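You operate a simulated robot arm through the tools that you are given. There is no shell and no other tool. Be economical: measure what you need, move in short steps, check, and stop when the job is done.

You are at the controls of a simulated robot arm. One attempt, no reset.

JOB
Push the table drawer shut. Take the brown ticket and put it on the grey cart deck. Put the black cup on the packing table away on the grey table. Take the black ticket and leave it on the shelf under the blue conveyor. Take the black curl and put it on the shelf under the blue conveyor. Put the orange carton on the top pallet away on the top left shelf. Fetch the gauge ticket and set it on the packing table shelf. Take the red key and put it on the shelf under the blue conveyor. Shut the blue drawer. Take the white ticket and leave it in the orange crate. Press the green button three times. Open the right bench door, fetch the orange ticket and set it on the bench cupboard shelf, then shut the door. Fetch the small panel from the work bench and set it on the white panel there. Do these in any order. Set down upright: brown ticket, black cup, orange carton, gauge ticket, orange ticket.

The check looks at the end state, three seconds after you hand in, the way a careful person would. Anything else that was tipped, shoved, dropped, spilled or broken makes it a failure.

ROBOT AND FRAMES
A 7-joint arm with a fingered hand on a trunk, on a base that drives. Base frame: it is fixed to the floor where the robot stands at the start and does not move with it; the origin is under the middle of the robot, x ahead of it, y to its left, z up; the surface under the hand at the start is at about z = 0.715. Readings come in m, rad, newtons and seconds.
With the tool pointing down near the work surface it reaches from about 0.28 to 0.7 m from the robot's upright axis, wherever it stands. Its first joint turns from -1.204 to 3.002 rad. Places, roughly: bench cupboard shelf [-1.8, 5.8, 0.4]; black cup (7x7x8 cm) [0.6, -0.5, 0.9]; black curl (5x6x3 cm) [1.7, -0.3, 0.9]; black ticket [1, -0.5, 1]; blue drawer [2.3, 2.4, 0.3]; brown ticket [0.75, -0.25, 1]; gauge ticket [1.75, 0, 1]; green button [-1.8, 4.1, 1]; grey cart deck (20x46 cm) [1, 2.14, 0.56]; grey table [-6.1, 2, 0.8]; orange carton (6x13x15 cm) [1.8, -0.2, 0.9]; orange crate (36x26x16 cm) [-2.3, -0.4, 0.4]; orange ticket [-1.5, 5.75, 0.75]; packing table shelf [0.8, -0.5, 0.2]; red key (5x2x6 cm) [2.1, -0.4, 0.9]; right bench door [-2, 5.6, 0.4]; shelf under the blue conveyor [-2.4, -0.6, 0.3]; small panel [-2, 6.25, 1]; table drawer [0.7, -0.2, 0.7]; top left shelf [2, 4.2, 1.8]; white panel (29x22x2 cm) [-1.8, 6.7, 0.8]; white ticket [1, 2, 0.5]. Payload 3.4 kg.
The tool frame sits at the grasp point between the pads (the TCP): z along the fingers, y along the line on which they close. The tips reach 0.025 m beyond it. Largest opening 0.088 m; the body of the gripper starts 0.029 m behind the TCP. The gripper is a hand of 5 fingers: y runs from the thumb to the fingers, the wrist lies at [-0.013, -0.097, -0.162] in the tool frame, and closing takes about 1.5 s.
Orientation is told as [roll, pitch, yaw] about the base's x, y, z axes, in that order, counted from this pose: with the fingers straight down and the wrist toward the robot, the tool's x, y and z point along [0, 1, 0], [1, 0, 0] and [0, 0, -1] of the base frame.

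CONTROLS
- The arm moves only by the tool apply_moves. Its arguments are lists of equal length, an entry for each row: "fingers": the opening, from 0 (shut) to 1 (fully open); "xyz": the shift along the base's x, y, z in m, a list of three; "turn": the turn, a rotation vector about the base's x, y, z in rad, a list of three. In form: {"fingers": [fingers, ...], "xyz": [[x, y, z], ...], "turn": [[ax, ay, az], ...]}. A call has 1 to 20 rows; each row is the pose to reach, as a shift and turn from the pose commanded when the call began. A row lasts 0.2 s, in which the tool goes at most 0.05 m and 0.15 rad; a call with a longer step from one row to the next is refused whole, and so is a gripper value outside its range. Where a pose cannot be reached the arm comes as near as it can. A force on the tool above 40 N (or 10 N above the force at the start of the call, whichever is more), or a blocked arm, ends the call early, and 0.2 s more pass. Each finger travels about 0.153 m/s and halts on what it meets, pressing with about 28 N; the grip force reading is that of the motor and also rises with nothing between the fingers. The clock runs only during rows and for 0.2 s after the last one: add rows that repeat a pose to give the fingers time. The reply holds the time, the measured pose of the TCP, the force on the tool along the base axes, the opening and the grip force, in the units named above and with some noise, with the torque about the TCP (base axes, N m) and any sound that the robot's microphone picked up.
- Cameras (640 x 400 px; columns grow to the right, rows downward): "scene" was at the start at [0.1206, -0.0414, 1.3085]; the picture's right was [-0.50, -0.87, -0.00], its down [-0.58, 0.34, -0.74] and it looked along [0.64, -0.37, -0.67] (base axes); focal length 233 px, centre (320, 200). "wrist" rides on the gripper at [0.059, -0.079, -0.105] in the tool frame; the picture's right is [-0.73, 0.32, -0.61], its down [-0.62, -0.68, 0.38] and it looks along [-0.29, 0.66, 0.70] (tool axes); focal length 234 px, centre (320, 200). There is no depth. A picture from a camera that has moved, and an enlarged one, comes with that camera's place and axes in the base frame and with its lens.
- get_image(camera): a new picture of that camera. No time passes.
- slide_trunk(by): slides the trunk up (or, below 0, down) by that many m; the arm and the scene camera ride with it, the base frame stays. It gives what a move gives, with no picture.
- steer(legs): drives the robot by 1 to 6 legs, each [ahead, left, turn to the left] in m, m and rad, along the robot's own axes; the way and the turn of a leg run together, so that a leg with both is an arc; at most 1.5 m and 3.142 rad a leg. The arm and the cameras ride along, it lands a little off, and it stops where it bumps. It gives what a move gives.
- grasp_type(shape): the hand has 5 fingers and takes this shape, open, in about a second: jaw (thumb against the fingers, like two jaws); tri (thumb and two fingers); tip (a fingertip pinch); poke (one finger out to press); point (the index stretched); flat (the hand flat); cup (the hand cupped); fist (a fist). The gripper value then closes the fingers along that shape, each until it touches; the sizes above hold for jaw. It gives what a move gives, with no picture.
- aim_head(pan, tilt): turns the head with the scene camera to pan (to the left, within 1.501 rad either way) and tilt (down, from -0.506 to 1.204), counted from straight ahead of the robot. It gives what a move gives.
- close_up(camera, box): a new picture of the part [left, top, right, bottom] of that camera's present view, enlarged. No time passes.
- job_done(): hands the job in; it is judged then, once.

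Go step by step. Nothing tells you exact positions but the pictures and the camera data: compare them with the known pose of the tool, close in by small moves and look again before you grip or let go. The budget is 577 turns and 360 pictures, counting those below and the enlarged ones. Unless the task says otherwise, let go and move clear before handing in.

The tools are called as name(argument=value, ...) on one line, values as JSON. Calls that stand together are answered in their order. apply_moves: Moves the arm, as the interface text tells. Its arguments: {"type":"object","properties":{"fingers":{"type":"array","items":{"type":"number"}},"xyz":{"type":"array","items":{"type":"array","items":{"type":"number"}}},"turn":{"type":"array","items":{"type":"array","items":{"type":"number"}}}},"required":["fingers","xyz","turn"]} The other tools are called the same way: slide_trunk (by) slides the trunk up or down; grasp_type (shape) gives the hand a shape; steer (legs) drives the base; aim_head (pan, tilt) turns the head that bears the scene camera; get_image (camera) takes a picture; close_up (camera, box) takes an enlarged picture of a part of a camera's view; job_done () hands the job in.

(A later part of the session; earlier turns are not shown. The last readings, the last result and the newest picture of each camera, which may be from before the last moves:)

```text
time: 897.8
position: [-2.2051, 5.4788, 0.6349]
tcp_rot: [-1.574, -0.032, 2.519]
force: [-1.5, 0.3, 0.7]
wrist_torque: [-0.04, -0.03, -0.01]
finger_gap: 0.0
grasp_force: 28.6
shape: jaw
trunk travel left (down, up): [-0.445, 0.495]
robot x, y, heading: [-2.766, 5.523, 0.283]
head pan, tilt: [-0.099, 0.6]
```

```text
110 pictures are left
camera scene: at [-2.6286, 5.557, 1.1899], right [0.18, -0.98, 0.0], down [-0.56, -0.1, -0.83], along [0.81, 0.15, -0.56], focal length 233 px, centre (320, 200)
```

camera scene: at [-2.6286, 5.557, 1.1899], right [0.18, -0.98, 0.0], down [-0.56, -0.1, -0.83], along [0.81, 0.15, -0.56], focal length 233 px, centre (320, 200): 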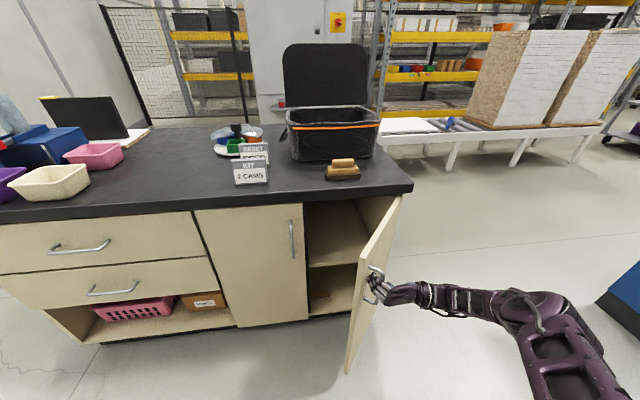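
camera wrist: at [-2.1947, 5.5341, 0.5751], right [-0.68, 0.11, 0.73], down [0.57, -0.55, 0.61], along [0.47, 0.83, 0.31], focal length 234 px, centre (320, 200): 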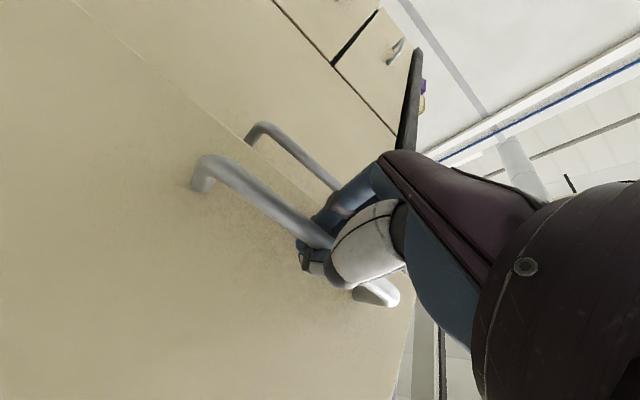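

apply_moves(fingers=[0, 0, 0, 0], xyz=[[-0.003, -0.02, 0], [-0.001, -0.04, 0], [0.004, -0.06, 0], [0.012, -0.08, 0]], turn=[[0, 0, 0.05], [0, 0, 0.1], [0, 0, 0.15], [0, 0, 0.2]])

get_image(camera="scene")

```text
time: 898.8
position: [-2.2133, 5.4626, 0.6396]
tcp_rot: [-1.573, -0.03, 2.566]
force: [-1.0, -0.1, 0.8]
wrist_torque: [0.0, 0.0, -0.04]
finger_gap: 0.0001
grasp_force: 28.3
shape: jaw
out of reach, approached as far as the arm can: row 1, 2, 3, 4
trunk travel left (down, up): [-0.445, 0.495]
robot x, y, heading: [-2.7616, 5.5256, 0.284]
head pan, tilt: [-0.099, 0.6]
```

```text
109 pictures are left
camera scene: at [-2.6286, 5.5572, 1.1899], right [0.18, -0.98, 0.0], down [-0.56, -0.1, -0.83], along [0.81, 0.15, -0.56], focal length 233 px, centre (320, 200)
```

scene: 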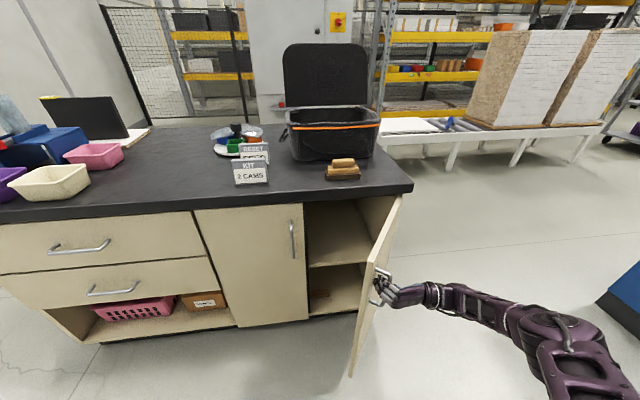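

Door is ~78° open and the arm is at its limit; shift the base right a little to swing it further.

steer(legs=[[0, -0.06, 0]])

get_image(camera="scene")

```text
time: 900.0
position: [-2.2054, 5.4056, 0.6378]
tcp_rot: [-1.569, -0.038, 2.584]
force: [-10.4, -1.3, 5.7]
wrist_torque: [-0.05, 0.02, -0.21]
finger_gap: 0.0
grasp_force: 28.0
shape: jaw
trunk travel left (down, up): [-0.445, 0.495]
robot x, y, heading: [-2.746, 5.468, 0.283]
head pan, tilt: [-0.099, 0.6]
stopped in leg 1: the force on the tool passed its limit at 44 N (the readings are from after the stop); the commanded pose is now the measured one
```

```text
108 pictures are left
camera scene: at [-2.6149, 5.4977, 1.1902], right [0.18, -0.98, 0.0], down [-0.55, -0.1, -0.83], along [0.81, 0.15, -0.56], focal length 233 px, centre (320, 200)
```

scene: 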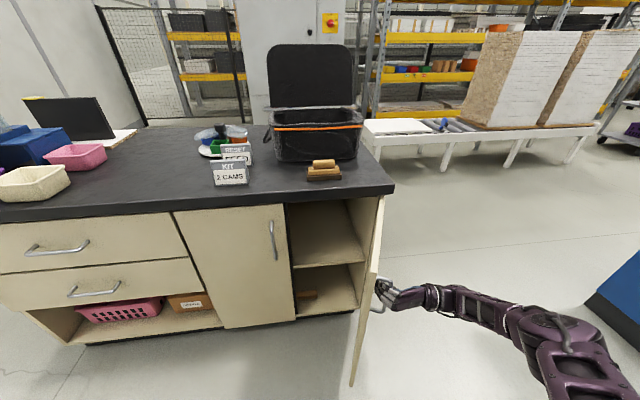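

Door is about 90° open. Release and withdraw the hand along its pointing axis.

apply_moves(fingers=[0.5, 1, 1, 1, 1, 1, 1, 1], xyz=[[0, 0, 0], [0, 0, 0], [0, 0, 0], [0, 0, 0], [-0.02, -0.03, 0], [-0.04, -0.06, 0], [-0.055, -0.085, 0], [-0.07, -0.11, 0]], turn=[[0, 0, 0], [0, 0, 0], [0, 0, 0], [0, 0, 0], [0, 0, 0], [0, 0, 0], [0, 0, 0], [0, 0, 0]])

get_image(camera="scene")

get_image(camera="wrist")

```text
time: 901.8
position: [-2.2028, 5.4035, 0.6362]
tcp_rot: [-1.567, -0.039, 2.583]
force: [0.0, 0.4, -0.9]
wrist_torque: [0.01, 0.0, -0.01]
finger_gap: 0.0879
grasp_force: 0.0
shape: jaw
out of reach, approached as far as the arm can: row 5, 6, 7, 8
trunk travel left (down, up): [-0.445, 0.495]
robot x, y, heading: [-2.7452, 5.4691, 0.282]
head pan, tilt: [-0.099, 0.6]
```

```text
107 pictures are left
camera scene: at [-2.6124, 5.4975, 1.1899], right [0.18, -0.98, 0.0], down [-0.56, -0.1, -0.83], along [0.81, 0.15, -0.56], focal length 233 px, centre (320, 200)
```

scene: 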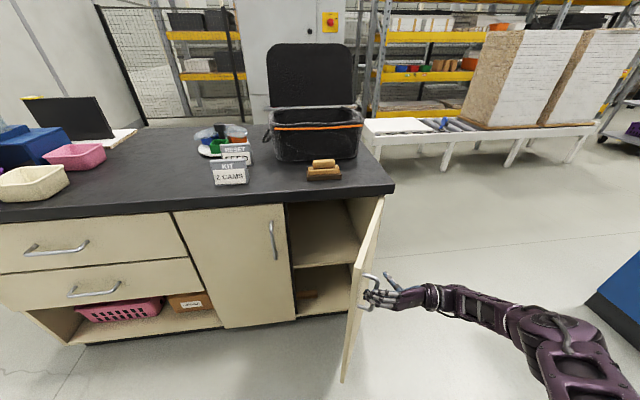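

```text
106 pictures are left
camera wrist: at [-2.1927, 5.2746, 0.5756], right [-0.57, -0.36, 0.74], down [0.8, -0.05, 0.6], along [-0.18, 0.93, 0.31], focal length 234 px, centre (320, 200)
```

wrist: 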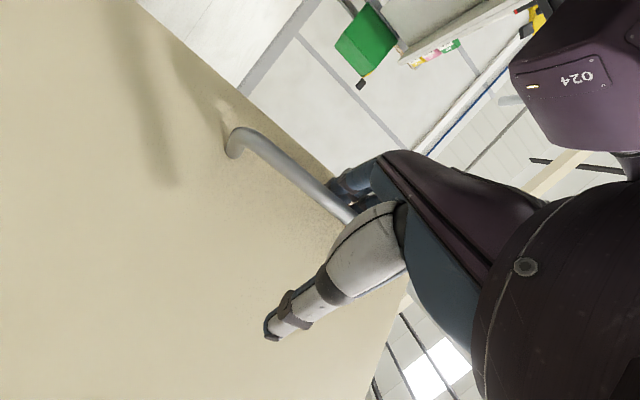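

Fingers are open; withdraw by moving the base back-right.

steer(legs=[[-0.04, -0.1, 0]])

get_image(camera="scene")

get_image(camera="wrist")

```text
time: 903.0
position: [-2.212, 5.2947, 0.637]
tcp_rot: [-1.566, -0.039, 2.582]
force: [-0.1, -0.7, 0.3]
wrist_torque: [0.0, 0.03, 0.01]
finger_gap: 0.0878
grasp_force: 0.1
shape: jaw
trunk travel left (down, up): [-0.445, 0.495]
robot x, y, heading: [-2.7585, 5.3586, 0.282]
head pan, tilt: [-0.099, 0.6]
```

```text
105 pictures are left
camera scene: at [-2.6233, 5.3881, 1.1899], right [0.18, -0.98, 0.0], down [-0.56, -0.1, -0.83], along [0.81, 0.15, -0.56], focal length 233 px, centre (320, 200)
```

scene: 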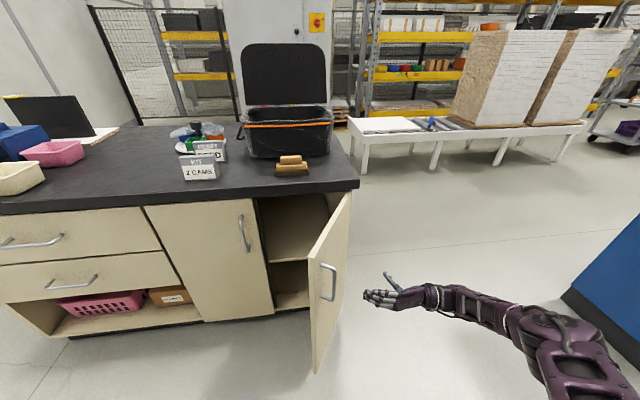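

```text
104 pictures are left
camera wrist: at [-2.2039, 5.1653, 0.5755], right [-0.57, -0.36, 0.74], down [0.8, -0.05, 0.6], along [-0.18, 0.93, 0.31], focal length 234 px, centre (320, 200)
```

wrist: 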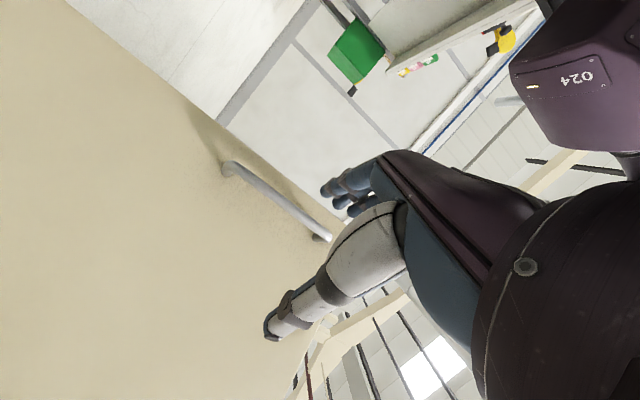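

Check whether the door drifts: wait a moment and look again.

apply_moves(fingers=[1, 1, 1, 1, 1], xyz=[[0, 0, 0], [0, 0, 0], [0, 0, 0], [0, 0, 0], [0, 0, 0]], turn=[[0, 0, 0], [0, 0, 0], [0, 0, 0], [0, 0, 0], [0, 0, 0]])

get_image(camera="scene")

```text
time: 904.1
position: [-2.2121, 5.2964, 0.6361]
tcp_rot: [-1.566, -0.039, 2.583]
force: [-0.3, -0.1, -0.3]
wrist_torque: [0.0, 0.01, -0.02]
finger_gap: 0.0879
grasp_force: 0.0
shape: jaw
trunk travel left (down, up): [-0.445, 0.495]
robot x, y, heading: [-2.7568, 5.3596, 0.282]
head pan, tilt: [-0.099, 0.6]
```

```text
103 pictures are left
camera scene: at [-2.6233, 5.3891, 1.1899], right [0.18, -0.98, 0.0], down [-0.56, -0.1, -0.83], along [0.81, 0.15, -0.56], focal length 233 px, centre (320, 200)
```

scene: 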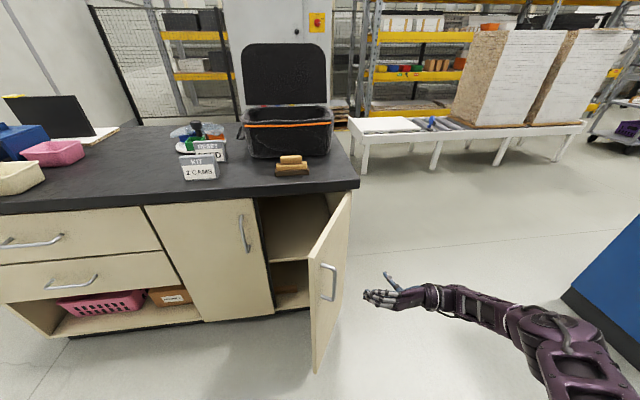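

The door stays at about 57°. Bring the hand back to pointing down, then push the door wider from inside.

apply_moves(fingers=[1, 1, 1, 1, 0.5, 0, 0, 0, 0], xyz=[[-0.01, 0, 0], [-0.02, 0.01, 0], [-0.02, 0.03, 0], [-0.02, 0.05, 0], [-0.02, 0.07, 0], [-0.02, 0.07, 0.01], [-0.02, 0.07, 0.03], [-0.02, 0.07, 0.05], [-0.02, 0.07, 0.06]], turn=[[0, 0, -0.12], [0, 0, -0.24], [0, 0, -0.36], [0, 0, -0.48], [0, 0, -0.6], [0, 0, -0.7], [0, 0, -0.7], [0, 0, -0.7], [0, 0, -0.7]])

apply_moves(fingers=[0, 0, 0, 0, 0, 0, 0, 0, 0, 0, 0, 0, 0, 0, 0], xyz=[[-0.01, 0, 0.01], [-0.02, 0, 0.02], [-0.03, 0, 0.03], [-0.03, 0, 0.04], [-0.03, 0, 0.05], [-0.03, 0, 0.06], [-0.03, 0, 0.07], [-0.03, 0, 0.08], [-0.03, 0, 0.09], [-0.03, 0, 0.1], [-0.03, 0, 0.11], [-0.03, 0, 0.12], [-0.03, 0, 0.13], [-0.03, 0, 0.13], [-0.03, 0, 0.13]], turn=[[0.054, 0.1, -0.081], [0.109, 0.2, -0.161], [0.163, 0.301, -0.242], [0.218, 0.401, -0.322], [0.272, 0.501, -0.403], [0.326, 0.601, -0.484], [0.381, 0.701, -0.564], [0.435, 0.802, -0.645], [0.49, 0.902, -0.725], [0.544, 1.002, -0.806], [0.598, 1.102, -0.887], [0.653, 1.202, -0.967], [0.707, 1.303, -1.048], [0.762, 1.403, -1.128], [0.816, 1.503, -1.209]])

get_image(camera="scene")

```text
time: 906.1
position: [-2.2343, 5.3644, 0.6957]
tcp_rot: [-1.567, -0.039, 1.882]
force: [-0.8, -0.5, 0.0]
wrist_torque: [0.0, 0.0, 0.01]
finger_gap: 0.0002
grasp_force: 27.7
shape: jaw
trunk travel left (down, up): [-0.445, 0.495]
robot x, y, heading: [-2.7587, 5.3579, 0.283]
head pan, tilt: [-0.099, 0.6]
```

```text
time: 909.4
position: [-2.2634, 5.3642, 0.8272]
tcp_rot: [0.007, -0.019, 0.249]
force: [0.0, -0.3, -0.6]
wrist_torque: [-0.01, 0.02, 0.01]
finger_gap: 0.0
grasp_force: 28.3
shape: jaw
out of reach, approached as far as the arm can: row 9, 10
trunk travel left (down, up): [-0.445, 0.495]
robot x, y, heading: [-2.7586, 5.3582, 0.283]
head pan, tilt: [-0.099, 0.6]
```

```text
102 pictures are left
camera scene: at [-2.623, 5.389, 1.1899], right [0.18, -0.98, 0.0], down [-0.56, -0.1, -0.82], along [0.81, 0.15, -0.57], focal length 233 px, centre (320, 200)
```

scene: 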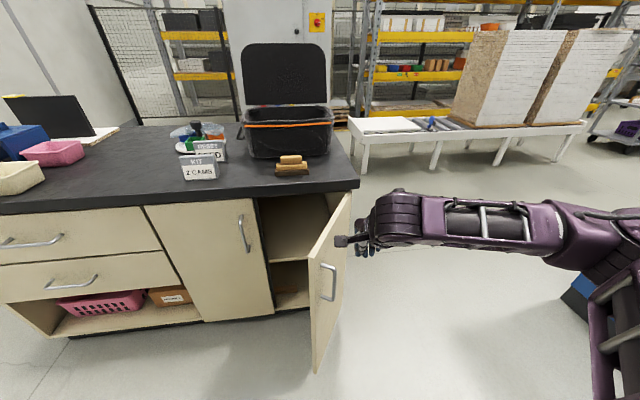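

Strafe left, dip the closed fingers inside the door's free edge, then sweep right to open it wider.

steer(legs=[[0, 0.32, 0]])

apply_moves(fingers=[0, 0, 0, 0, 0, 0, 0], xyz=[[0, 0, -0.05], [0, 0, -0.1], [0, 0, -0.145], [0.04, 0.012, -0.145], [0.08, 0.024, -0.145], [0.12, 0.035, -0.145], [0.15, 0.044, -0.145]], turn=[[0, 0, 0], [0, 0, 0], [0, 0, 0], [0, 0, 0], [0, 0, 0], [0, 0, 0], [0, 0, 0]])

get_image(camera="scene")

```text
time: 911.5
position: [-2.3519, 5.6692, 0.8262]
tcp_rot: [0.005, -0.023, 0.246]
force: [0.0, -0.6, 0.3]
wrist_torque: [-0.03, 0.0, 0.01]
finger_gap: 0.0001
grasp_force: 28.4
shape: jaw
trunk travel left (down, up): [-0.445, 0.495]
robot x, y, heading: [-2.8432, 5.6662, 0.275]
head pan, tilt: [-0.099, 0.6]
```

```text
time: 913.1
position: [-2.202, 5.7141, 0.6841]
tcp_rot: [0.005, -0.021, 0.247]
force: [-0.1, -0.5, -0.2]
wrist_torque: [0.03, 0.02, 0.02]
finger_gap: 0.0
grasp_force: 28.1
shape: jaw
trunk travel left (down, up): [-0.445, 0.495]
robot x, y, heading: [-2.8487, 5.6637, 0.275]
head pan, tilt: [-0.099, 0.6]
```

```text
101 pictures are left
camera scene: at [-2.7114, 5.6958, 1.1898], right [0.18, -0.98, 0.0], down [-0.56, -0.1, -0.82], along [0.81, 0.15, -0.57], focal length 233 px, centre (320, 200)
```

scene: 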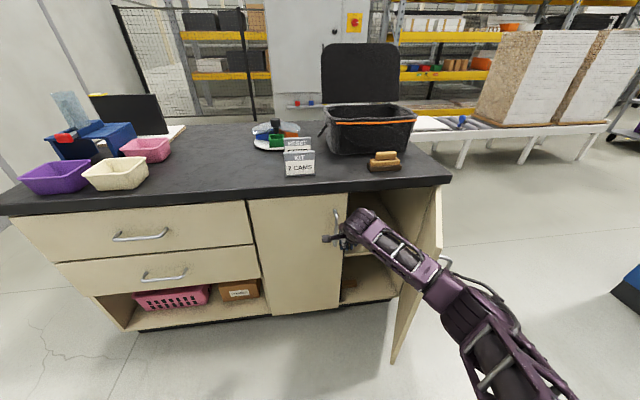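

apply_moves(fingers=[0, 0, 0, 0, 0], xyz=[[0.02, -0.02, 0.015], [0.03, -0.06, 0.015], [0.042, -0.105, 0.015], [0.055, -0.15, 0.015], [0.06, -0.18, 0.015]], turn=[[0, 0, 0], [0, 0, 0], [0, 0, 0], [0, 0, 0], [0, 0, 0]])

get_image(camera="scene")

```text
time: 914.3
position: [-2.1428, 5.5318, 0.6982]
tcp_rot: [0.006, -0.022, 0.246]
force: [-0.1, 0.7, -0.3]
wrist_torque: [-0.02, -0.03, -0.02]
finger_gap: 0.0
grasp_force: 28.0
shape: jaw
trunk travel left (down, up): [-0.445, 0.495]
robot x, y, heading: [-2.8442, 5.6615, 0.276]
head pan, tilt: [-0.099, 0.6]
```

```text
100 pictures are left
camera scene: at [-2.7116, 5.6951, 1.1899], right [0.18, -0.98, 0.0], down [-0.56, -0.1, -0.83], along [0.81, 0.15, -0.56], focal length 233 px, centre (320, 200)
```

scene: 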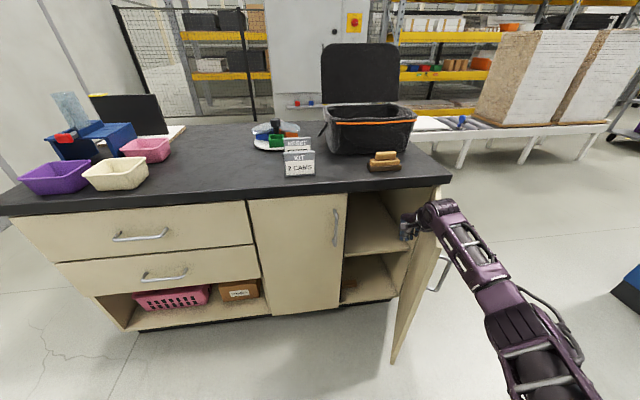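

Now strafe the base right to swing the door further.

steer(legs=[[0, -0.22, 0]])

get_image(camera="scene")

```text
time: 915.7
position: [-2.1003, 5.3899, 0.6982]
tcp_rot: [0.014, -0.02, 0.26]
force: [0.1, -0.1, -0.3]
wrist_torque: [0.02, 0.02, 0.05]
finger_gap: 0.0001
grasp_force: 28.4
shape: jaw
trunk travel left (down, up): [-0.445, 0.495]
robot x, y, heading: [-2.8014, 5.5108, 0.278]
head pan, tilt: [-0.099, 0.6]
stopped in leg 1: the force on the tool passed its limit at 67 N (the readings are from after the stop); the commanded pose is now the measured one
```

```text
99 pictures are left
camera scene: at [-2.6681, 5.5456, 1.1898], right [0.18, -0.98, 0.0], down [-0.56, -0.1, -0.82], along [0.81, 0.15, -0.57], focal length 233 px, centre (320, 200)
```

scene: 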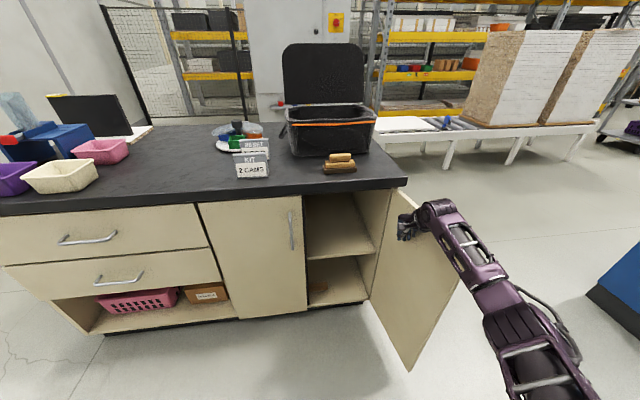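

Door is open wide (~115°) and the shelf at z≈0.41 is visible. Raise the arm and go to the bench's south end for the orange ticket.

slide_trunk(by=0.4)

apply_moves(fingers=[0.5, 1, 1, 1], xyz=[[-0.03, 0, 0.02], [-0.07, 0, 0.04], [-0.11, 0, 0.06], [-0.15, 0.0, 0.08]], turn=[[0, 0, 0], [0, 0, 0], [0, 0, 0], [0, 0, 0]])

steer(legs=[[0, -0.68, 0], [1.15, 0, 0], [0, 0, 1.57]])

aim_head(pan=0.0, tilt=0.65)

get_image(camera="scene")

get_image(camera="wrist")

```text
time: 919.5
position: [-2.1008, 5.39, 1.0985]
tcp_rot: [0.013, -0.021, 0.261]
force: [-0.3, -1.1, -0.8]
wrist_torque: [0.0, 0.02, -0.02]
finger_gap: 0.0
grasp_force: 28.4
shape: jaw
trunk travel left (down, up): [-0.845, 0.095]
robot x, y, heading: [-2.8007, 5.512, 0.278]
head pan, tilt: [-0.099, 0.6]
```

```text
time: 920.5
position: [-2.253, 5.3893, 1.1803]
tcp_rot: [0.013, -0.02, 0.26]
force: [0.3, 0.0, 0.3]
wrist_torque: [0.04, 0.0, -0.02]
finger_gap: 0.0881
grasp_force: 0.1
shape: jaw
trunk travel left (down, up): [-0.845, 0.095]
robot x, y, heading: [-2.8017, 5.5144, 0.28]
head pan, tilt: [-0.099, 0.6]
```

```text
time: 933.6
position: [-1.3822, 5.7313, 1.1787]
tcp_rot: [0.014, -0.02, 1.84]
force: [-0.2, 0.3, -0.2]
wrist_torque: [0.02, -0.06, -0.02]
finger_gap: 0.0879
grasp_force: 0.1
shape: jaw
trunk travel left (down, up): [-0.845, 0.095]
robot x, y, heading: [-1.5039, 5.1785, 1.864]
head pan, tilt: [-0.099, 0.6]
```

```text
time: 934.3
position: [-1.3833, 5.7321, 1.1793]
tcp_rot: [0.014, -0.021, 1.84]
force: [-0.9, 0.1, 0.7]
wrist_torque: [0.05, 0.02, -0.01]
finger_gap: 0.0879
grasp_force: 0.1
shape: jaw
trunk travel left (down, up): [-0.845, 0.095]
robot x, y, heading: [-1.5038, 5.1788, 1.862]
head pan, tilt: [0.0, 0.649]
```

```text
98 pictures are left
camera scene: at [-1.5434, 5.3105, 1.5856], right [0.96, 0.29, 0.0], down [0.17, -0.58, -0.8], along [-0.23, 0.76, -0.6], focal length 233 px, centre (320, 200)
```

scene: 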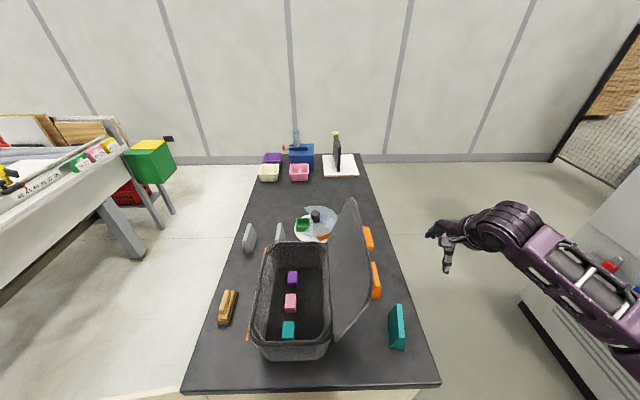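

```text
97 pictures are left
camera wrist: at [-1.4158, 5.6379, 1.2837], right [0.62, 0.5, 0.6], down [0.78, -0.48, -0.41], along [0.09, 0.72, -0.69], focal length 234 px, centre (320, 200)
```

wrist: 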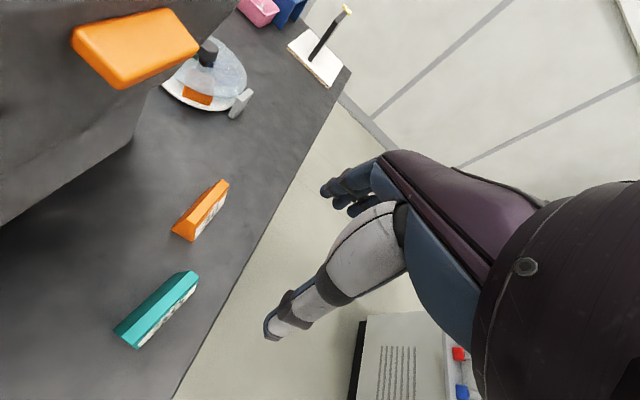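

close_up(camera="wrist", box=[60, 120, 300, 370])

close_up(camera="scene", box=[310, 200, 450, 380])

```text
1.60 times, centred on (180, 245) of wrist
camera zoom: at [-1.4158, 5.6379, 1.2837], right [0.62, 0.5, 0.6], down [0.78, -0.48, -0.41], along [0.09, 0.72, -0.69], focal length 375 px, centre (544, 128)
```

zoom: 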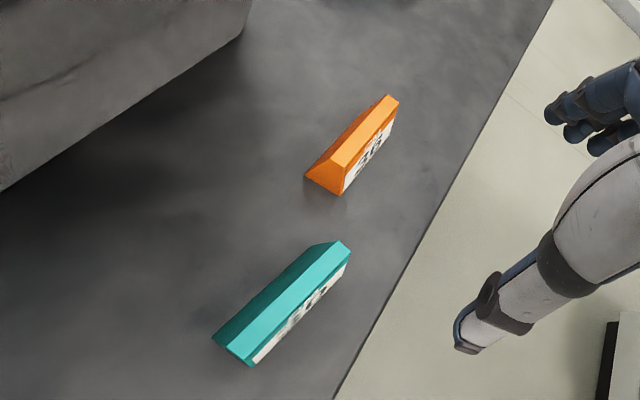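

```text
2.22 times, centred on (380, 290) of scene
camera zoom: at [-1.5434, 5.3105, 1.5856], right [0.96, 0.29, 0.0], down [0.17, -0.58, -0.8], along [-0.23, 0.76, -0.6], focal length 517 px, centre (187, 0)
```

zoom: 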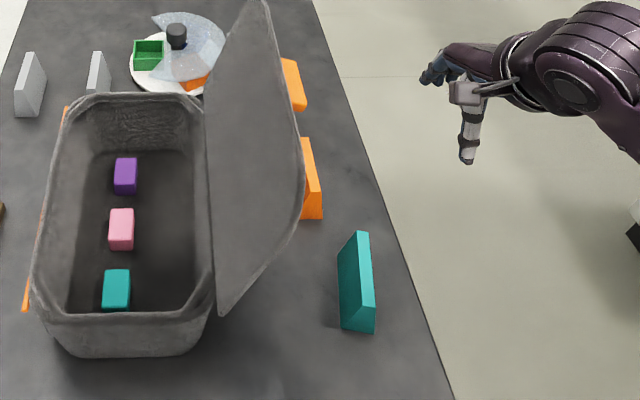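

The orange ticket's thin side needs a grip from the east (the lid leans over on its west). Drive to the east side.

steer(legs=[[0.03, -0.65, 0], [0.62, -0.16, 0], [0, 0, 1.57]])

aim_head(pan=0.0, tilt=0.7)

get_image(camera="scene")

get_image(camera="wrist")

```text
time: 944.8
position: [-1.4756, 6.1567, 1.1783]
tcp_rot: [0.014, -0.021, -2.877]
force: [0.1, 0.1, 0.2]
wrist_torque: [0.04, -0.02, 0.03]
finger_gap: 0.0882
grasp_force: 0.0
shape: jaw
trunk travel left (down, up): [-0.845, 0.095]
robot x, y, heading: [-0.9225, 6.0338, -2.857]
head pan, tilt: [0.0, 0.649]
```

```text
time: 945.5
position: [-1.4748, 6.1563, 1.1783]
tcp_rot: [0.014, -0.021, -2.876]
force: [1.1, -0.1, -0.4]
wrist_torque: [0.0, -0.01, -0.03]
finger_gap: 0.0877
grasp_force: 0.0
shape: jaw
trunk travel left (down, up): [-0.845, 0.095]
robot x, y, heading: [-0.9218, 6.0359, -2.861]
head pan, tilt: [0.0, 0.7]
```

```text
94 pictures are left
camera scene: at [-1.0545, 5.9964, 1.5813], right [-0.28, 0.96, 0.0], down [0.62, 0.18, -0.77], along [-0.73, -0.21, -0.64], focal length 233 px, centre (320, 200)
```

scene: 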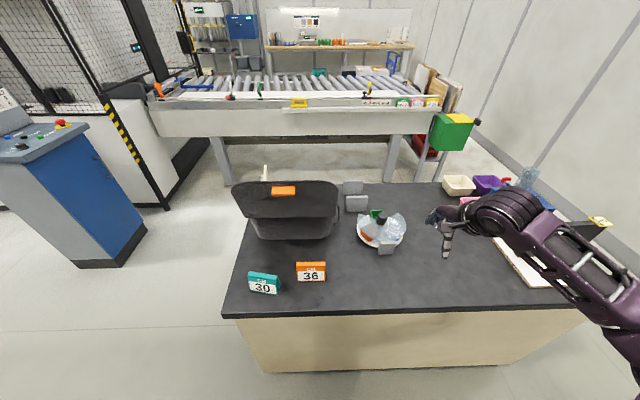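

```text
93 pictures are left
camera wrist: at [-1.3811, 6.1229, 1.2837], right [-0.49, 0.63, 0.6], down [0.49, 0.77, -0.41], along [-0.72, 0.09, -0.69], focal length 234 px, centre (320, 200)
```

wrist: 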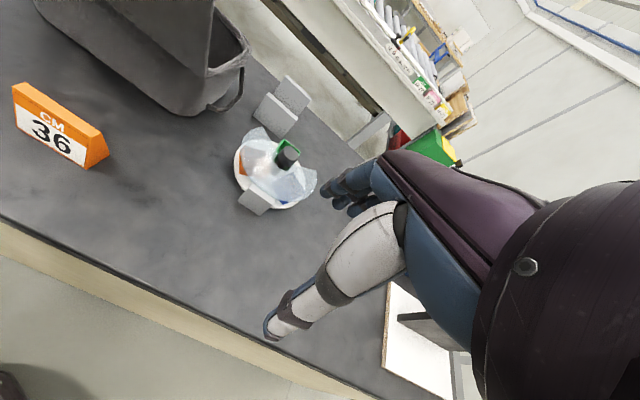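

Ticket centre ≈(-1.506,5.836); the lid edge is near e≈0.14 at z≈1.16. I'll lower the trunk, come in low from the east with partly closed fingers.

steer(legs=[[0.07, 0.05, 0.02]])

apply_moves(fingers=[0.6, 0.6, 0.6, 0.6, 0.6, 0.6, 0.6], xyz=[[0.03, -0.03, 0.02], [0.06, -0.065, 0.03], [0.09, -0.1, 0.04], [0.1, -0.145, 0.04], [0.1, -0.19, 0.04], [0.1, -0.235, 0.04], [0.1, -0.26, 0.04]], turn=[[0, 0, 0.02], [-0.01, 0.01, 0.04], [-0.01, 0.01, 0.04], [-0.01, 0.01, 0.04], [-0.01, 0.01, 0.04], [-0.01, 0.01, 0.04], [-0.01, 0.01, 0.04]])

slide_trunk(by=-0.22)

get_image(camera="scene")

get_image(camera="wrist")

```text
time: 946.5
position: [-1.5291, 6.078, 1.1783]
tcp_rot: [0.014, -0.02, -2.857]
force: [-0.5, 0.5, -0.3]
wrist_torque: [0.03, 0.01, 0.02]
finger_gap: 0.0878
grasp_force: 0.0
shape: jaw
trunk travel left (down, up): [-0.845, 0.095]
robot x, y, heading: [-0.9764, 5.9633, -2.839]
head pan, tilt: [0.0, 0.7]
```

```text
time: 948.1
position: [-1.4309, 5.8172, 1.2209]
tcp_rot: [0.018, -0.033, -2.819]
force: [-0.2, 0.1, -0.1]
wrist_torque: [0.02, 0.01, -0.03]
finger_gap: 0.0531
grasp_force: 0.0
shape: jaw
trunk travel left (down, up): [-0.845, 0.095]
robot x, y, heading: [-0.9761, 5.9647, -2.84]
head pan, tilt: [0.0, 0.7]
```

```text
time: 950.5
position: [-1.4311, 5.8208, 1.0001]
tcp_rot: [0.022, -0.032, -2.819]
force: [0.4, -0.4, -0.7]
wrist_torque: [0.0, 0.03, -0.05]
finger_gap: 0.0531
grasp_force: 0.0
shape: jaw
trunk travel left (down, up): [-0.625, 0.315]
robot x, y, heading: [-0.9726, 5.9648, -2.835]
head pan, tilt: [0.0, 0.7]
```

```text
92 pictures are left
camera scene: at [-1.1053, 5.9257, 1.3613], right [-0.3, 0.95, 0.0], down [0.61, 0.19, -0.76], along [-0.73, -0.23, -0.64], focal length 233 px, centre (320, 200)
```

scene: 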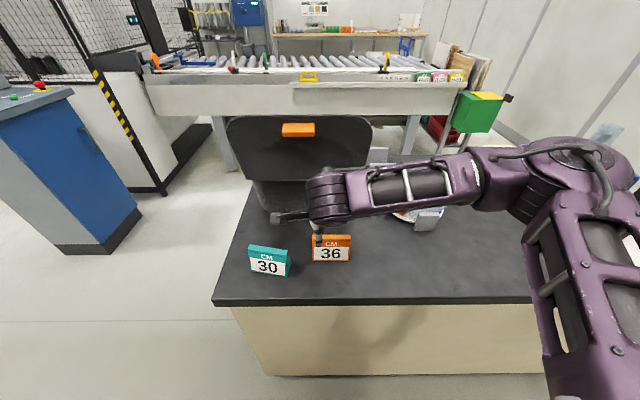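

```text
91 pictures are left
camera wrist: at [-1.3342, 5.7921, 1.1044], right [-0.52, 0.6, 0.6], down [0.44, 0.8, -0.42], along [-0.73, 0.04, -0.68], focal length 234 px, centre (320, 200)
```

wrist: 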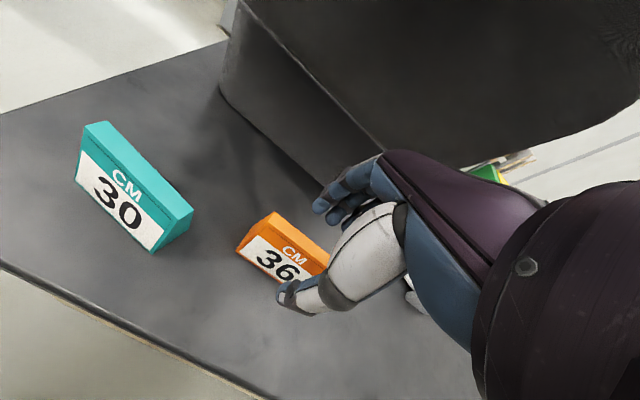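

apply_moves(fingers=[0.6, 0.6, 0.6], xyz=[[-0.025, 0.006, -0.02], [-0.05, 0.012, -0.04], [-0.072, 0.016, -0.06]], turn=[[0.014, -0.012, 0], [0.029, -0.024, 0], [0.029, -0.024, 0]])

get_image(camera="wrist")

close_up(camera="scene", box=[210, 100, 410, 300])

```text
time: 951.3
position: [-1.5036, 5.837, 0.9397]
tcp_rot: [-0.001, -0.001, -2.818]
force: [-0.4, -0.3, 0.1]
wrist_torque: [0.02, 0.0, 0.04]
finger_gap: 0.0532
grasp_force: 0.0
shape: jaw
trunk travel left (down, up): [-0.625, 0.315]
robot x, y, heading: [-0.9741, 5.9696, -2.838]
head pan, tilt: [0.0, 0.7]
```

```text
90 pictures are left
camera wrist: at [-1.4101, 5.8062, 1.0452], right [-0.54, 0.59, 0.61], down [0.45, 0.81, -0.38], along [-0.72, 0.07, -0.7], focal length 234 px, centre (320, 200)
```

wrist: 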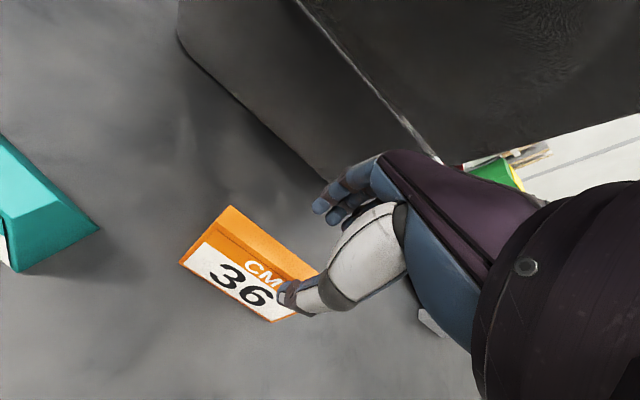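

```text
2.00 times, centred on (310, 200) of scene
camera zoom: at [-1.1064, 5.9262, 1.3612], right [-0.3, 0.95, 0.0], down [0.62, 0.19, -0.76], along [-0.73, -0.23, -0.64], focal length 466 px, centre (340, 200)
```

zoom: 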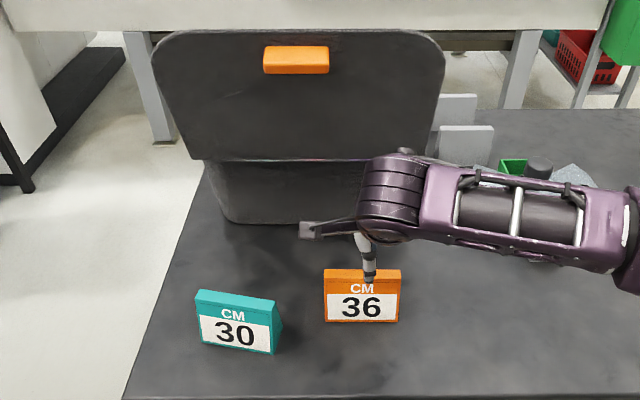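

apply_moves(fingers=[0.6, 0.6, 0.6, 0.3, 0, 0, 0, 0, 0], xyz=[[0.002, -0.01, -0.03], [0.002, -0.012, -0.06], [0.002, -0.012, -0.088], [0.002, -0.012, -0.088], [0.002, -0.012, -0.088], [0.002, -0.012, -0.088], [0.002, -0.012, -0.088], [0.002, -0.012, -0.088], [0.002, -0.012, -0.088]], turn=[[0, 0, 0], [0, 0, 0], [0, 0, 0], [0, 0, 0], [0, 0, 0], [0, 0, 0], [0, 0, 0], [0, 0, 0], [0, 0, 0]])

get_image(camera="wrist")

```text
time: 953.3
position: [-1.5, 5.8218, 0.8504]
tcp_rot: [-0.001, -0.002, -2.817]
force: [0.5, 0.8, 1.5]
wrist_torque: [-0.04, -0.02, 0.05]
finger_gap: 0.0333
grasp_force: 27.8
shape: jaw
trunk travel left (down, up): [-0.625, 0.315]
robot x, y, heading: [-0.9755, 5.9653, -2.833]
head pan, tilt: [0.0, 0.7]
```

```text
88 pictures are left
camera wrist: at [-1.4068, 5.7927, 0.9567], right [-0.54, 0.59, 0.61], down [0.45, 0.81, -0.38], along [-0.72, 0.07, -0.7], focal length 234 px, centre (320, 200)
```

wrist: 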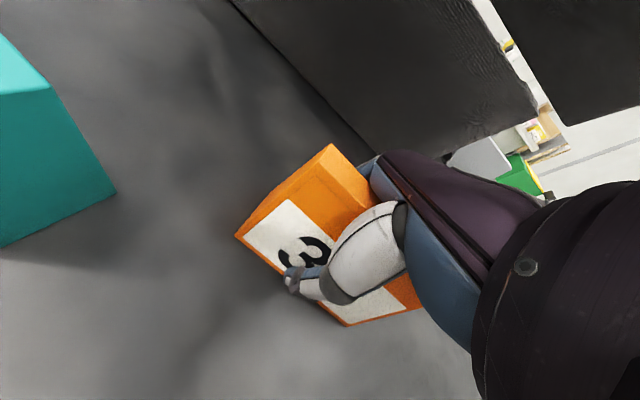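

Gripped. Lift, moving slightly east away from the lid.

apply_moves(fingers=[0, 0, 0, 0, 0, 0, 0, 0], xyz=[[0.0, 0, 0.03], [0.01, 0, 0.06], [0.03, 0.005, 0.09], [0.06, 0.015, 0.12], [0.09, 0.03, 0.15], [0.11, 0.04, 0.19], [0.12, 0.05, 0.23], [0.13, 0.05, 0.27]], turn=[[0, 0, 0], [0, 0, 0], [0, 0, 0], [0, 0, 0], [0, 0, 0], [0, 0, 0], [0, 0, 0], [0, 0, 0]])

get_image(camera="wrist")

get_image(camera="scene")

```text
time: 955.1
position: [-1.3711, 5.8737, 1.124]
tcp_rot: [0.0, -0.001, -2.819]
force: [-0.1, -0.2, -0.7]
wrist_torque: [0.0, 0.02, 0.02]
finger_gap: 0.0333
grasp_force: 27.6
shape: jaw
trunk travel left (down, up): [-0.625, 0.315]
robot x, y, heading: [-0.974, 5.9689, -2.842]
head pan, tilt: [0.0, 0.7]
```

```text
87 pictures are left
camera wrist: at [-1.2769, 5.8432, 1.2298], right [-0.54, 0.59, 0.61], down [0.45, 0.81, -0.38], along [-0.72, 0.07, -0.7], focal length 234 px, centre (320, 200)
```

wrist: 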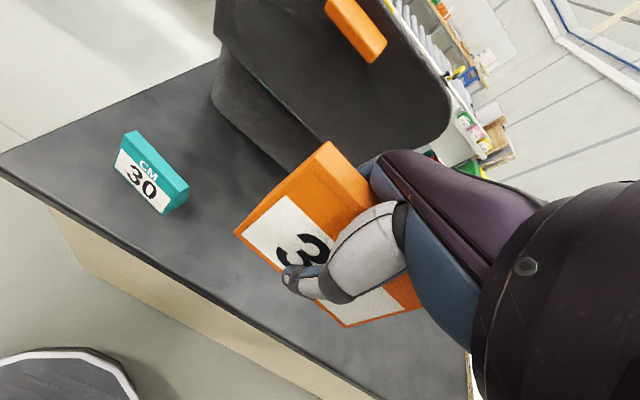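

```text
86 pictures are left
camera scene: at [-1.104, 5.9254, 1.3613], right [-0.3, 0.95, 0.0], down [0.61, 0.19, -0.77], along [-0.73, -0.23, -0.64], focal length 233 px, centre (320, 200)
```

scene: 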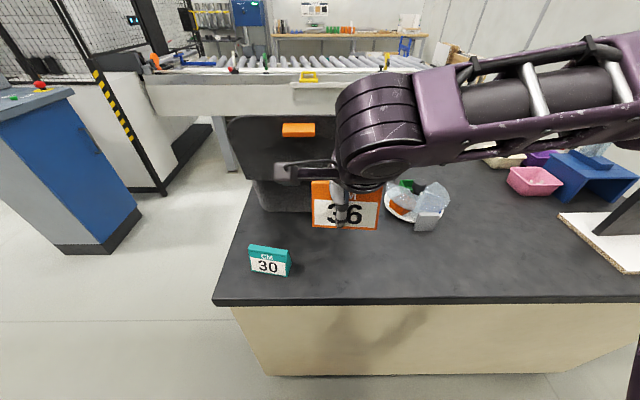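

Ticket held upright. Drive around the south end back to the west side of the bench.

steer(legs=[[-0.08, 0, 0], [0, 0.45, 0], [0.4, 0.3, 0], [1.32, 0.1, 0], [0, 0, 3.13]])

aim_head(pan=0.3, tilt=0.6)

get_image(camera="scene")

```text
time: 974.5
position: [-1.8773, 4.7401, 1.1226]
tcp_rot: [0.0, -0.002, 0.28]
force: [0.5, 0.2, 0.2]
wrist_torque: [0.0, 0.0, -0.01]
finger_gap: 0.0329
grasp_force: 28.4
shape: jaw
trunk travel left (down, up): [-0.625, 0.315]
robot x, y, heading: [-2.2806, 4.6659, 0.261]
head pan, tilt: [0.0, 0.7]
```

```text
time: 975.3
position: [-1.8771, 4.7401, 1.1241]
tcp_rot: [-0.001, -0.003, 0.283]
force: [-0.2, -0.2, -0.5]
wrist_torque: [0.01, 0.01, -0.01]
finger_gap: 0.0329
grasp_force: 28.0
shape: jaw
trunk travel left (down, up): [-0.625, 0.315]
robot x, y, heading: [-2.2803, 4.6636, 0.264]
head pan, tilt: [0.3, 0.6]
```

```text
85 pictures are left
camera scene: at [-2.1574, 4.7254, 1.3699], right [0.53, -0.85, 0.0], down [-0.48, -0.3, -0.82], along [0.7, 0.44, -0.57], focal length 233 px, centre (320, 200)
```

scene: 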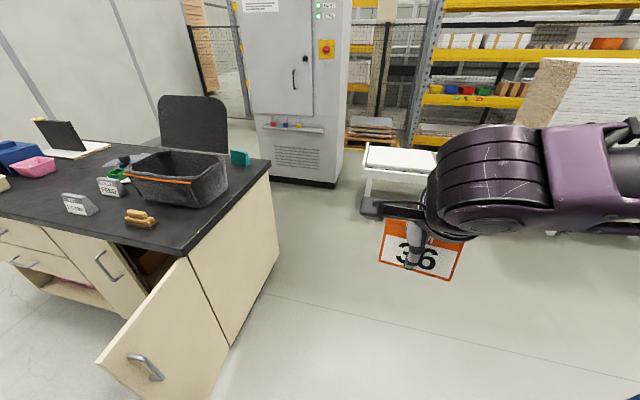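

The open door's end is near my path; back up first, then strafe north and lower the trunk.

steer(legs=[[-0.22, 0, 0.02], [0, 1.1, 0]])

slide_trunk(by=-0.4)

aim_head(pan=-0.25, tilt=0.65)

get_image(camera="scene")

```text
time: 982.2
position: [-2.3941, 5.7382, 1.1227]
tcp_rot: [0.001, -0.001, 0.298]
force: [0.7, -0.7, 0.4]
wrist_torque: [0.02, -0.01, -0.05]
finger_gap: 0.0327
grasp_force: 28.0
shape: jaw
trunk travel left (down, up): [-0.625, 0.315]
robot x, y, heading: [-2.7922, 5.659, 0.281]
head pan, tilt: [0.3, 0.6]
```

```text
time: 986.0
position: [-2.3936, 5.7382, 0.7241]
tcp_rot: [0.001, -0.001, 0.299]
force: [-0.2, -0.7, -0.3]
wrist_torque: [0.0, -0.01, -0.01]
finger_gap: 0.0325
grasp_force: 27.7
shape: jaw
trunk travel left (down, up): [-0.225, 0.715]
robot x, y, heading: [-2.7938, 5.6517, 0.272]
head pan, tilt: [0.3, 0.6]
```

```text
time: 987.0
position: [-2.3936, 5.7385, 0.7238]
tcp_rot: [-0.001, 0.0, 0.296]
force: [-0.1, -0.5, -0.6]
wrist_torque: [0.01, 0.0, 0.0]
finger_gap: 0.0328
grasp_force: 28.3
shape: jaw
trunk travel left (down, up): [-0.225, 0.715]
robot x, y, heading: [-2.7931, 5.656, 0.281]
head pan, tilt: [-0.25, 0.649]
```

```text
84 pictures are left
camera scene: at [-2.6608, 5.6739, 0.9656], right [0.03, -1.0, 0.0], down [-0.6, -0.02, -0.8], along [0.8, 0.02, -0.6], focal length 233 px, centre (320, 200)
```

scene: 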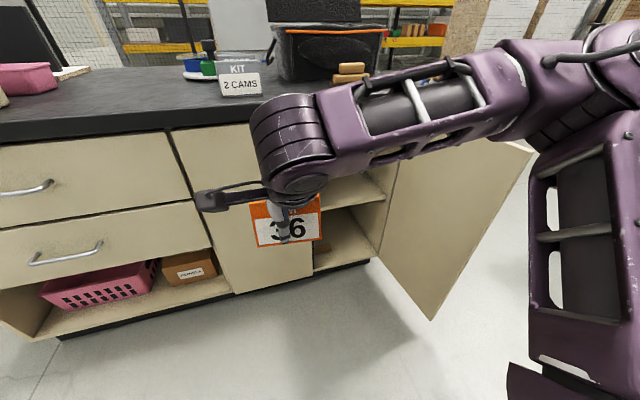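

Robot and shelf geometry clear. Bring the hand down and right to line up with the opening, outside first.

steer(legs=[[0, 0.035, 0.007]])

apply_moves(fingers=[0, 0, 0, 0, 0, 0, 0, 0], xyz=[[0.008, -0.02, -0.03], [0.018, -0.048, -0.06], [0.028, -0.08, -0.09], [0.04, -0.115, -0.12], [0.052, -0.15, -0.15], [0.064, -0.185, -0.18], [0.076, -0.22, -0.2], [0.09, -0.26, -0.21]], turn=[[0, 0, 0], [0, 0, 0], [0, 0, 0], [0, 0, 0], [0, 0, 0], [0, 0, 0], [0, 0, 0], [0, 0, 0]])

get_image(camera="scene")

get_image(camera="wrist")

```text
time: 987.9
position: [-2.4036, 5.7746, 0.7232]
tcp_rot: [0.0, -0.002, 0.303]
force: [0.0, -0.4, -1.2]
wrist_torque: [-0.01, 0.0, -0.01]
finger_gap: 0.0329
grasp_force: 27.8
shape: jaw
trunk travel left (down, up): [-0.225, 0.715]
robot x, y, heading: [-2.8033, 5.6882, 0.282]
head pan, tilt: [-0.25, 0.649]
```

```text
time: 989.7
position: [-2.3133, 5.5132, 0.5137]
tcp_rot: [0.001, -0.001, 0.306]
force: [0.1, 0.2, -0.6]
wrist_torque: [-0.01, 0.01, 0.0]
finger_gap: 0.0324
grasp_force: 28.1
shape: jaw
trunk travel left (down, up): [-0.225, 0.715]
robot x, y, heading: [-2.8088, 5.6922, 0.282]
head pan, tilt: [-0.25, 0.649]
```

```text
83 pictures are left
camera scene: at [-2.6706, 5.7085, 0.9656], right [0.03, -1.0, 0.0], down [-0.6, -0.02, -0.8], along [0.8, 0.03, -0.6], focal length 233 px, centre (320, 200)
```

scene: 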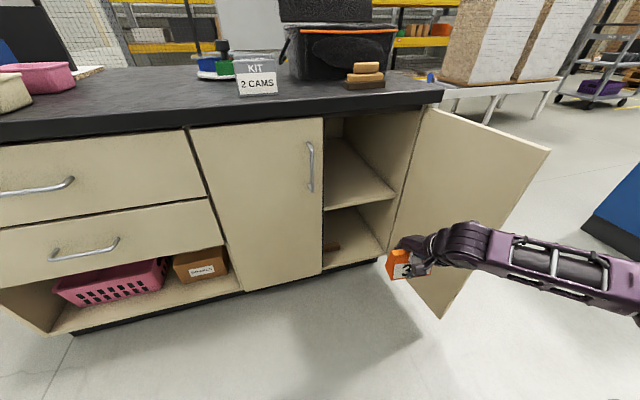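

```text
82 pictures are left
camera wrist: at [-2.406, 5.5462, 0.6191], right [0.52, -0.6, 0.61], down [-0.46, -0.8, -0.38], along [0.72, -0.08, -0.69], focal length 234 px, centre (320, 200)
```

wrist: 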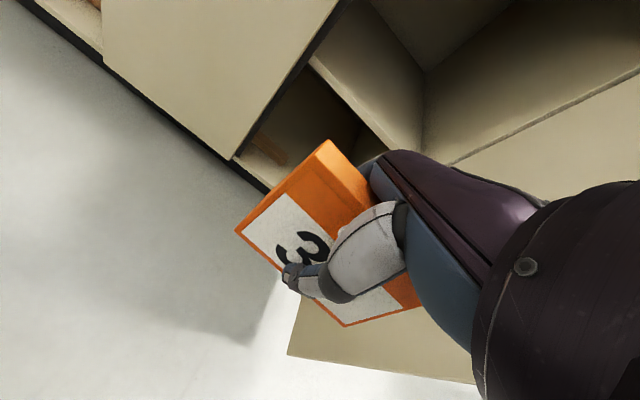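

Raise a touch, extend toward the opening, then look before entering.

apply_moves(fingers=[0, 0, 0, 0], xyz=[[0.035, 0.014, 0.012], [0.075, 0.026, 0.012], [0.115, 0.036, 0.012], [0.15, 0.042, 0.012]], turn=[[0, 0, 0], [0, 0, 0], [0, 0, 0], [0, 0, 0]])

get_image(camera="scene")

get_image(camera="wrist")

```text
time: 990.7
position: [-2.1628, 5.5586, 0.5268]
tcp_rot: [-0.002, 0.002, 0.302]
force: [-0.1, 0.0, 0.1]
wrist_torque: [0.01, 0.0, 0.01]
finger_gap: 0.0324
grasp_force: 28.3
shape: jaw
trunk travel left (down, up): [-0.225, 0.715]
robot x, y, heading: [-2.8003, 5.6888, 0.287]
head pan, tilt: [-0.25, 0.649]
```

```text
81 pictures are left
camera scene: at [-2.6705, 5.7085, 0.9656], right [0.03, -1.0, 0.0], down [-0.6, -0.02, -0.8], along [0.8, 0.03, -0.6], focal length 233 px, centre (320, 200)
```

scene: 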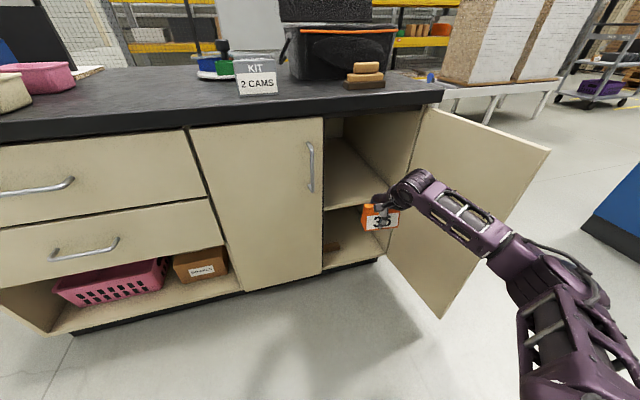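

```text
80 pictures are left
camera wrist: at [-2.2558, 5.5912, 0.6317], right [0.52, -0.6, 0.61], down [-0.46, -0.8, -0.38], along [0.71, -0.08, -0.7], focal length 234 px, centre (320, 200)
```

wrist: 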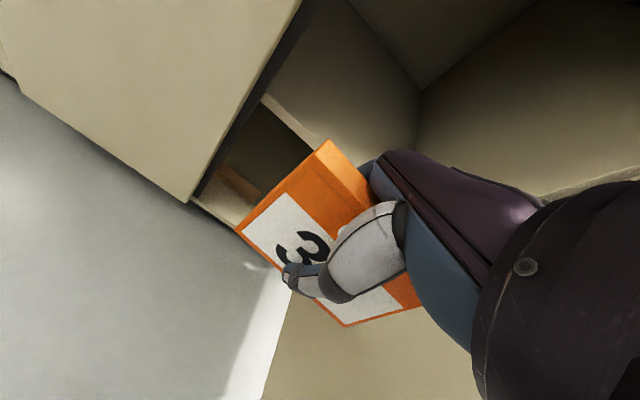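

steer(legs=[[0.11, -0.022, 0]])

get_image(camera="scene")

get_image(camera="wrist")

```text
time: 991.9
position: [-2.0512, 5.5679, 0.5259]
tcp_rot: [-0.001, -0.001, 0.304]
force: [0.2, 0.0, -0.3]
wrist_torque: [-0.02, 0.01, -0.04]
finger_gap: 0.0328
grasp_force: 28.1
shape: jaw
trunk travel left (down, up): [-0.225, 0.715]
robot x, y, heading: [-2.6884, 5.7014, 0.286]
head pan, tilt: [-0.25, 0.649]
```

```text
79 pictures are left
camera scene: at [-2.5578, 5.7187, 0.9656], right [0.03, -1.0, 0.0], down [-0.6, -0.02, -0.8], along [0.8, 0.03, -0.6], focal length 233 px, centre (320, 200)
```

scene: 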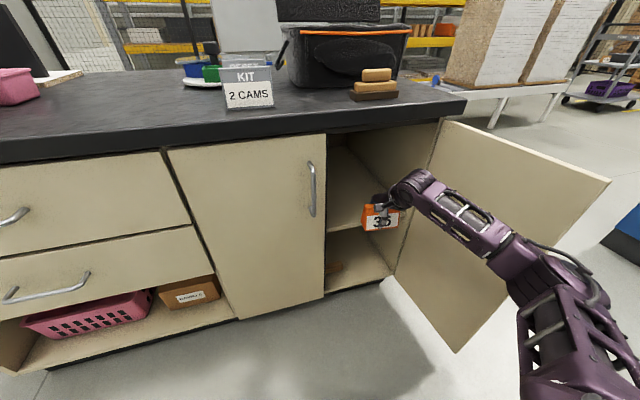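

```text
78 pictures are left
camera wrist: at [-2.1435, 5.6016, 0.6319], right [0.52, -0.6, 0.61], down [-0.46, -0.8, -0.38], along [0.71, -0.08, -0.7], focal length 234 px, centre (320, 200)
```

wrist: 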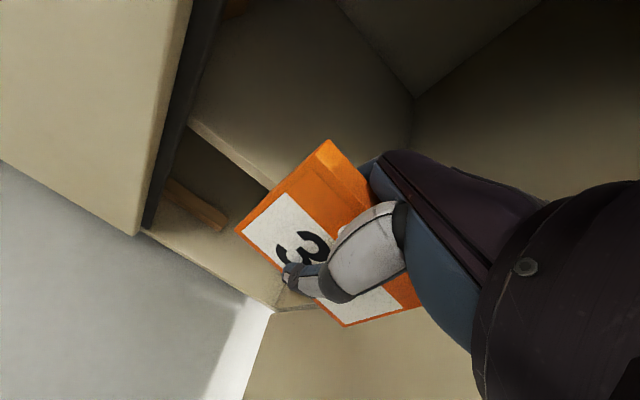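

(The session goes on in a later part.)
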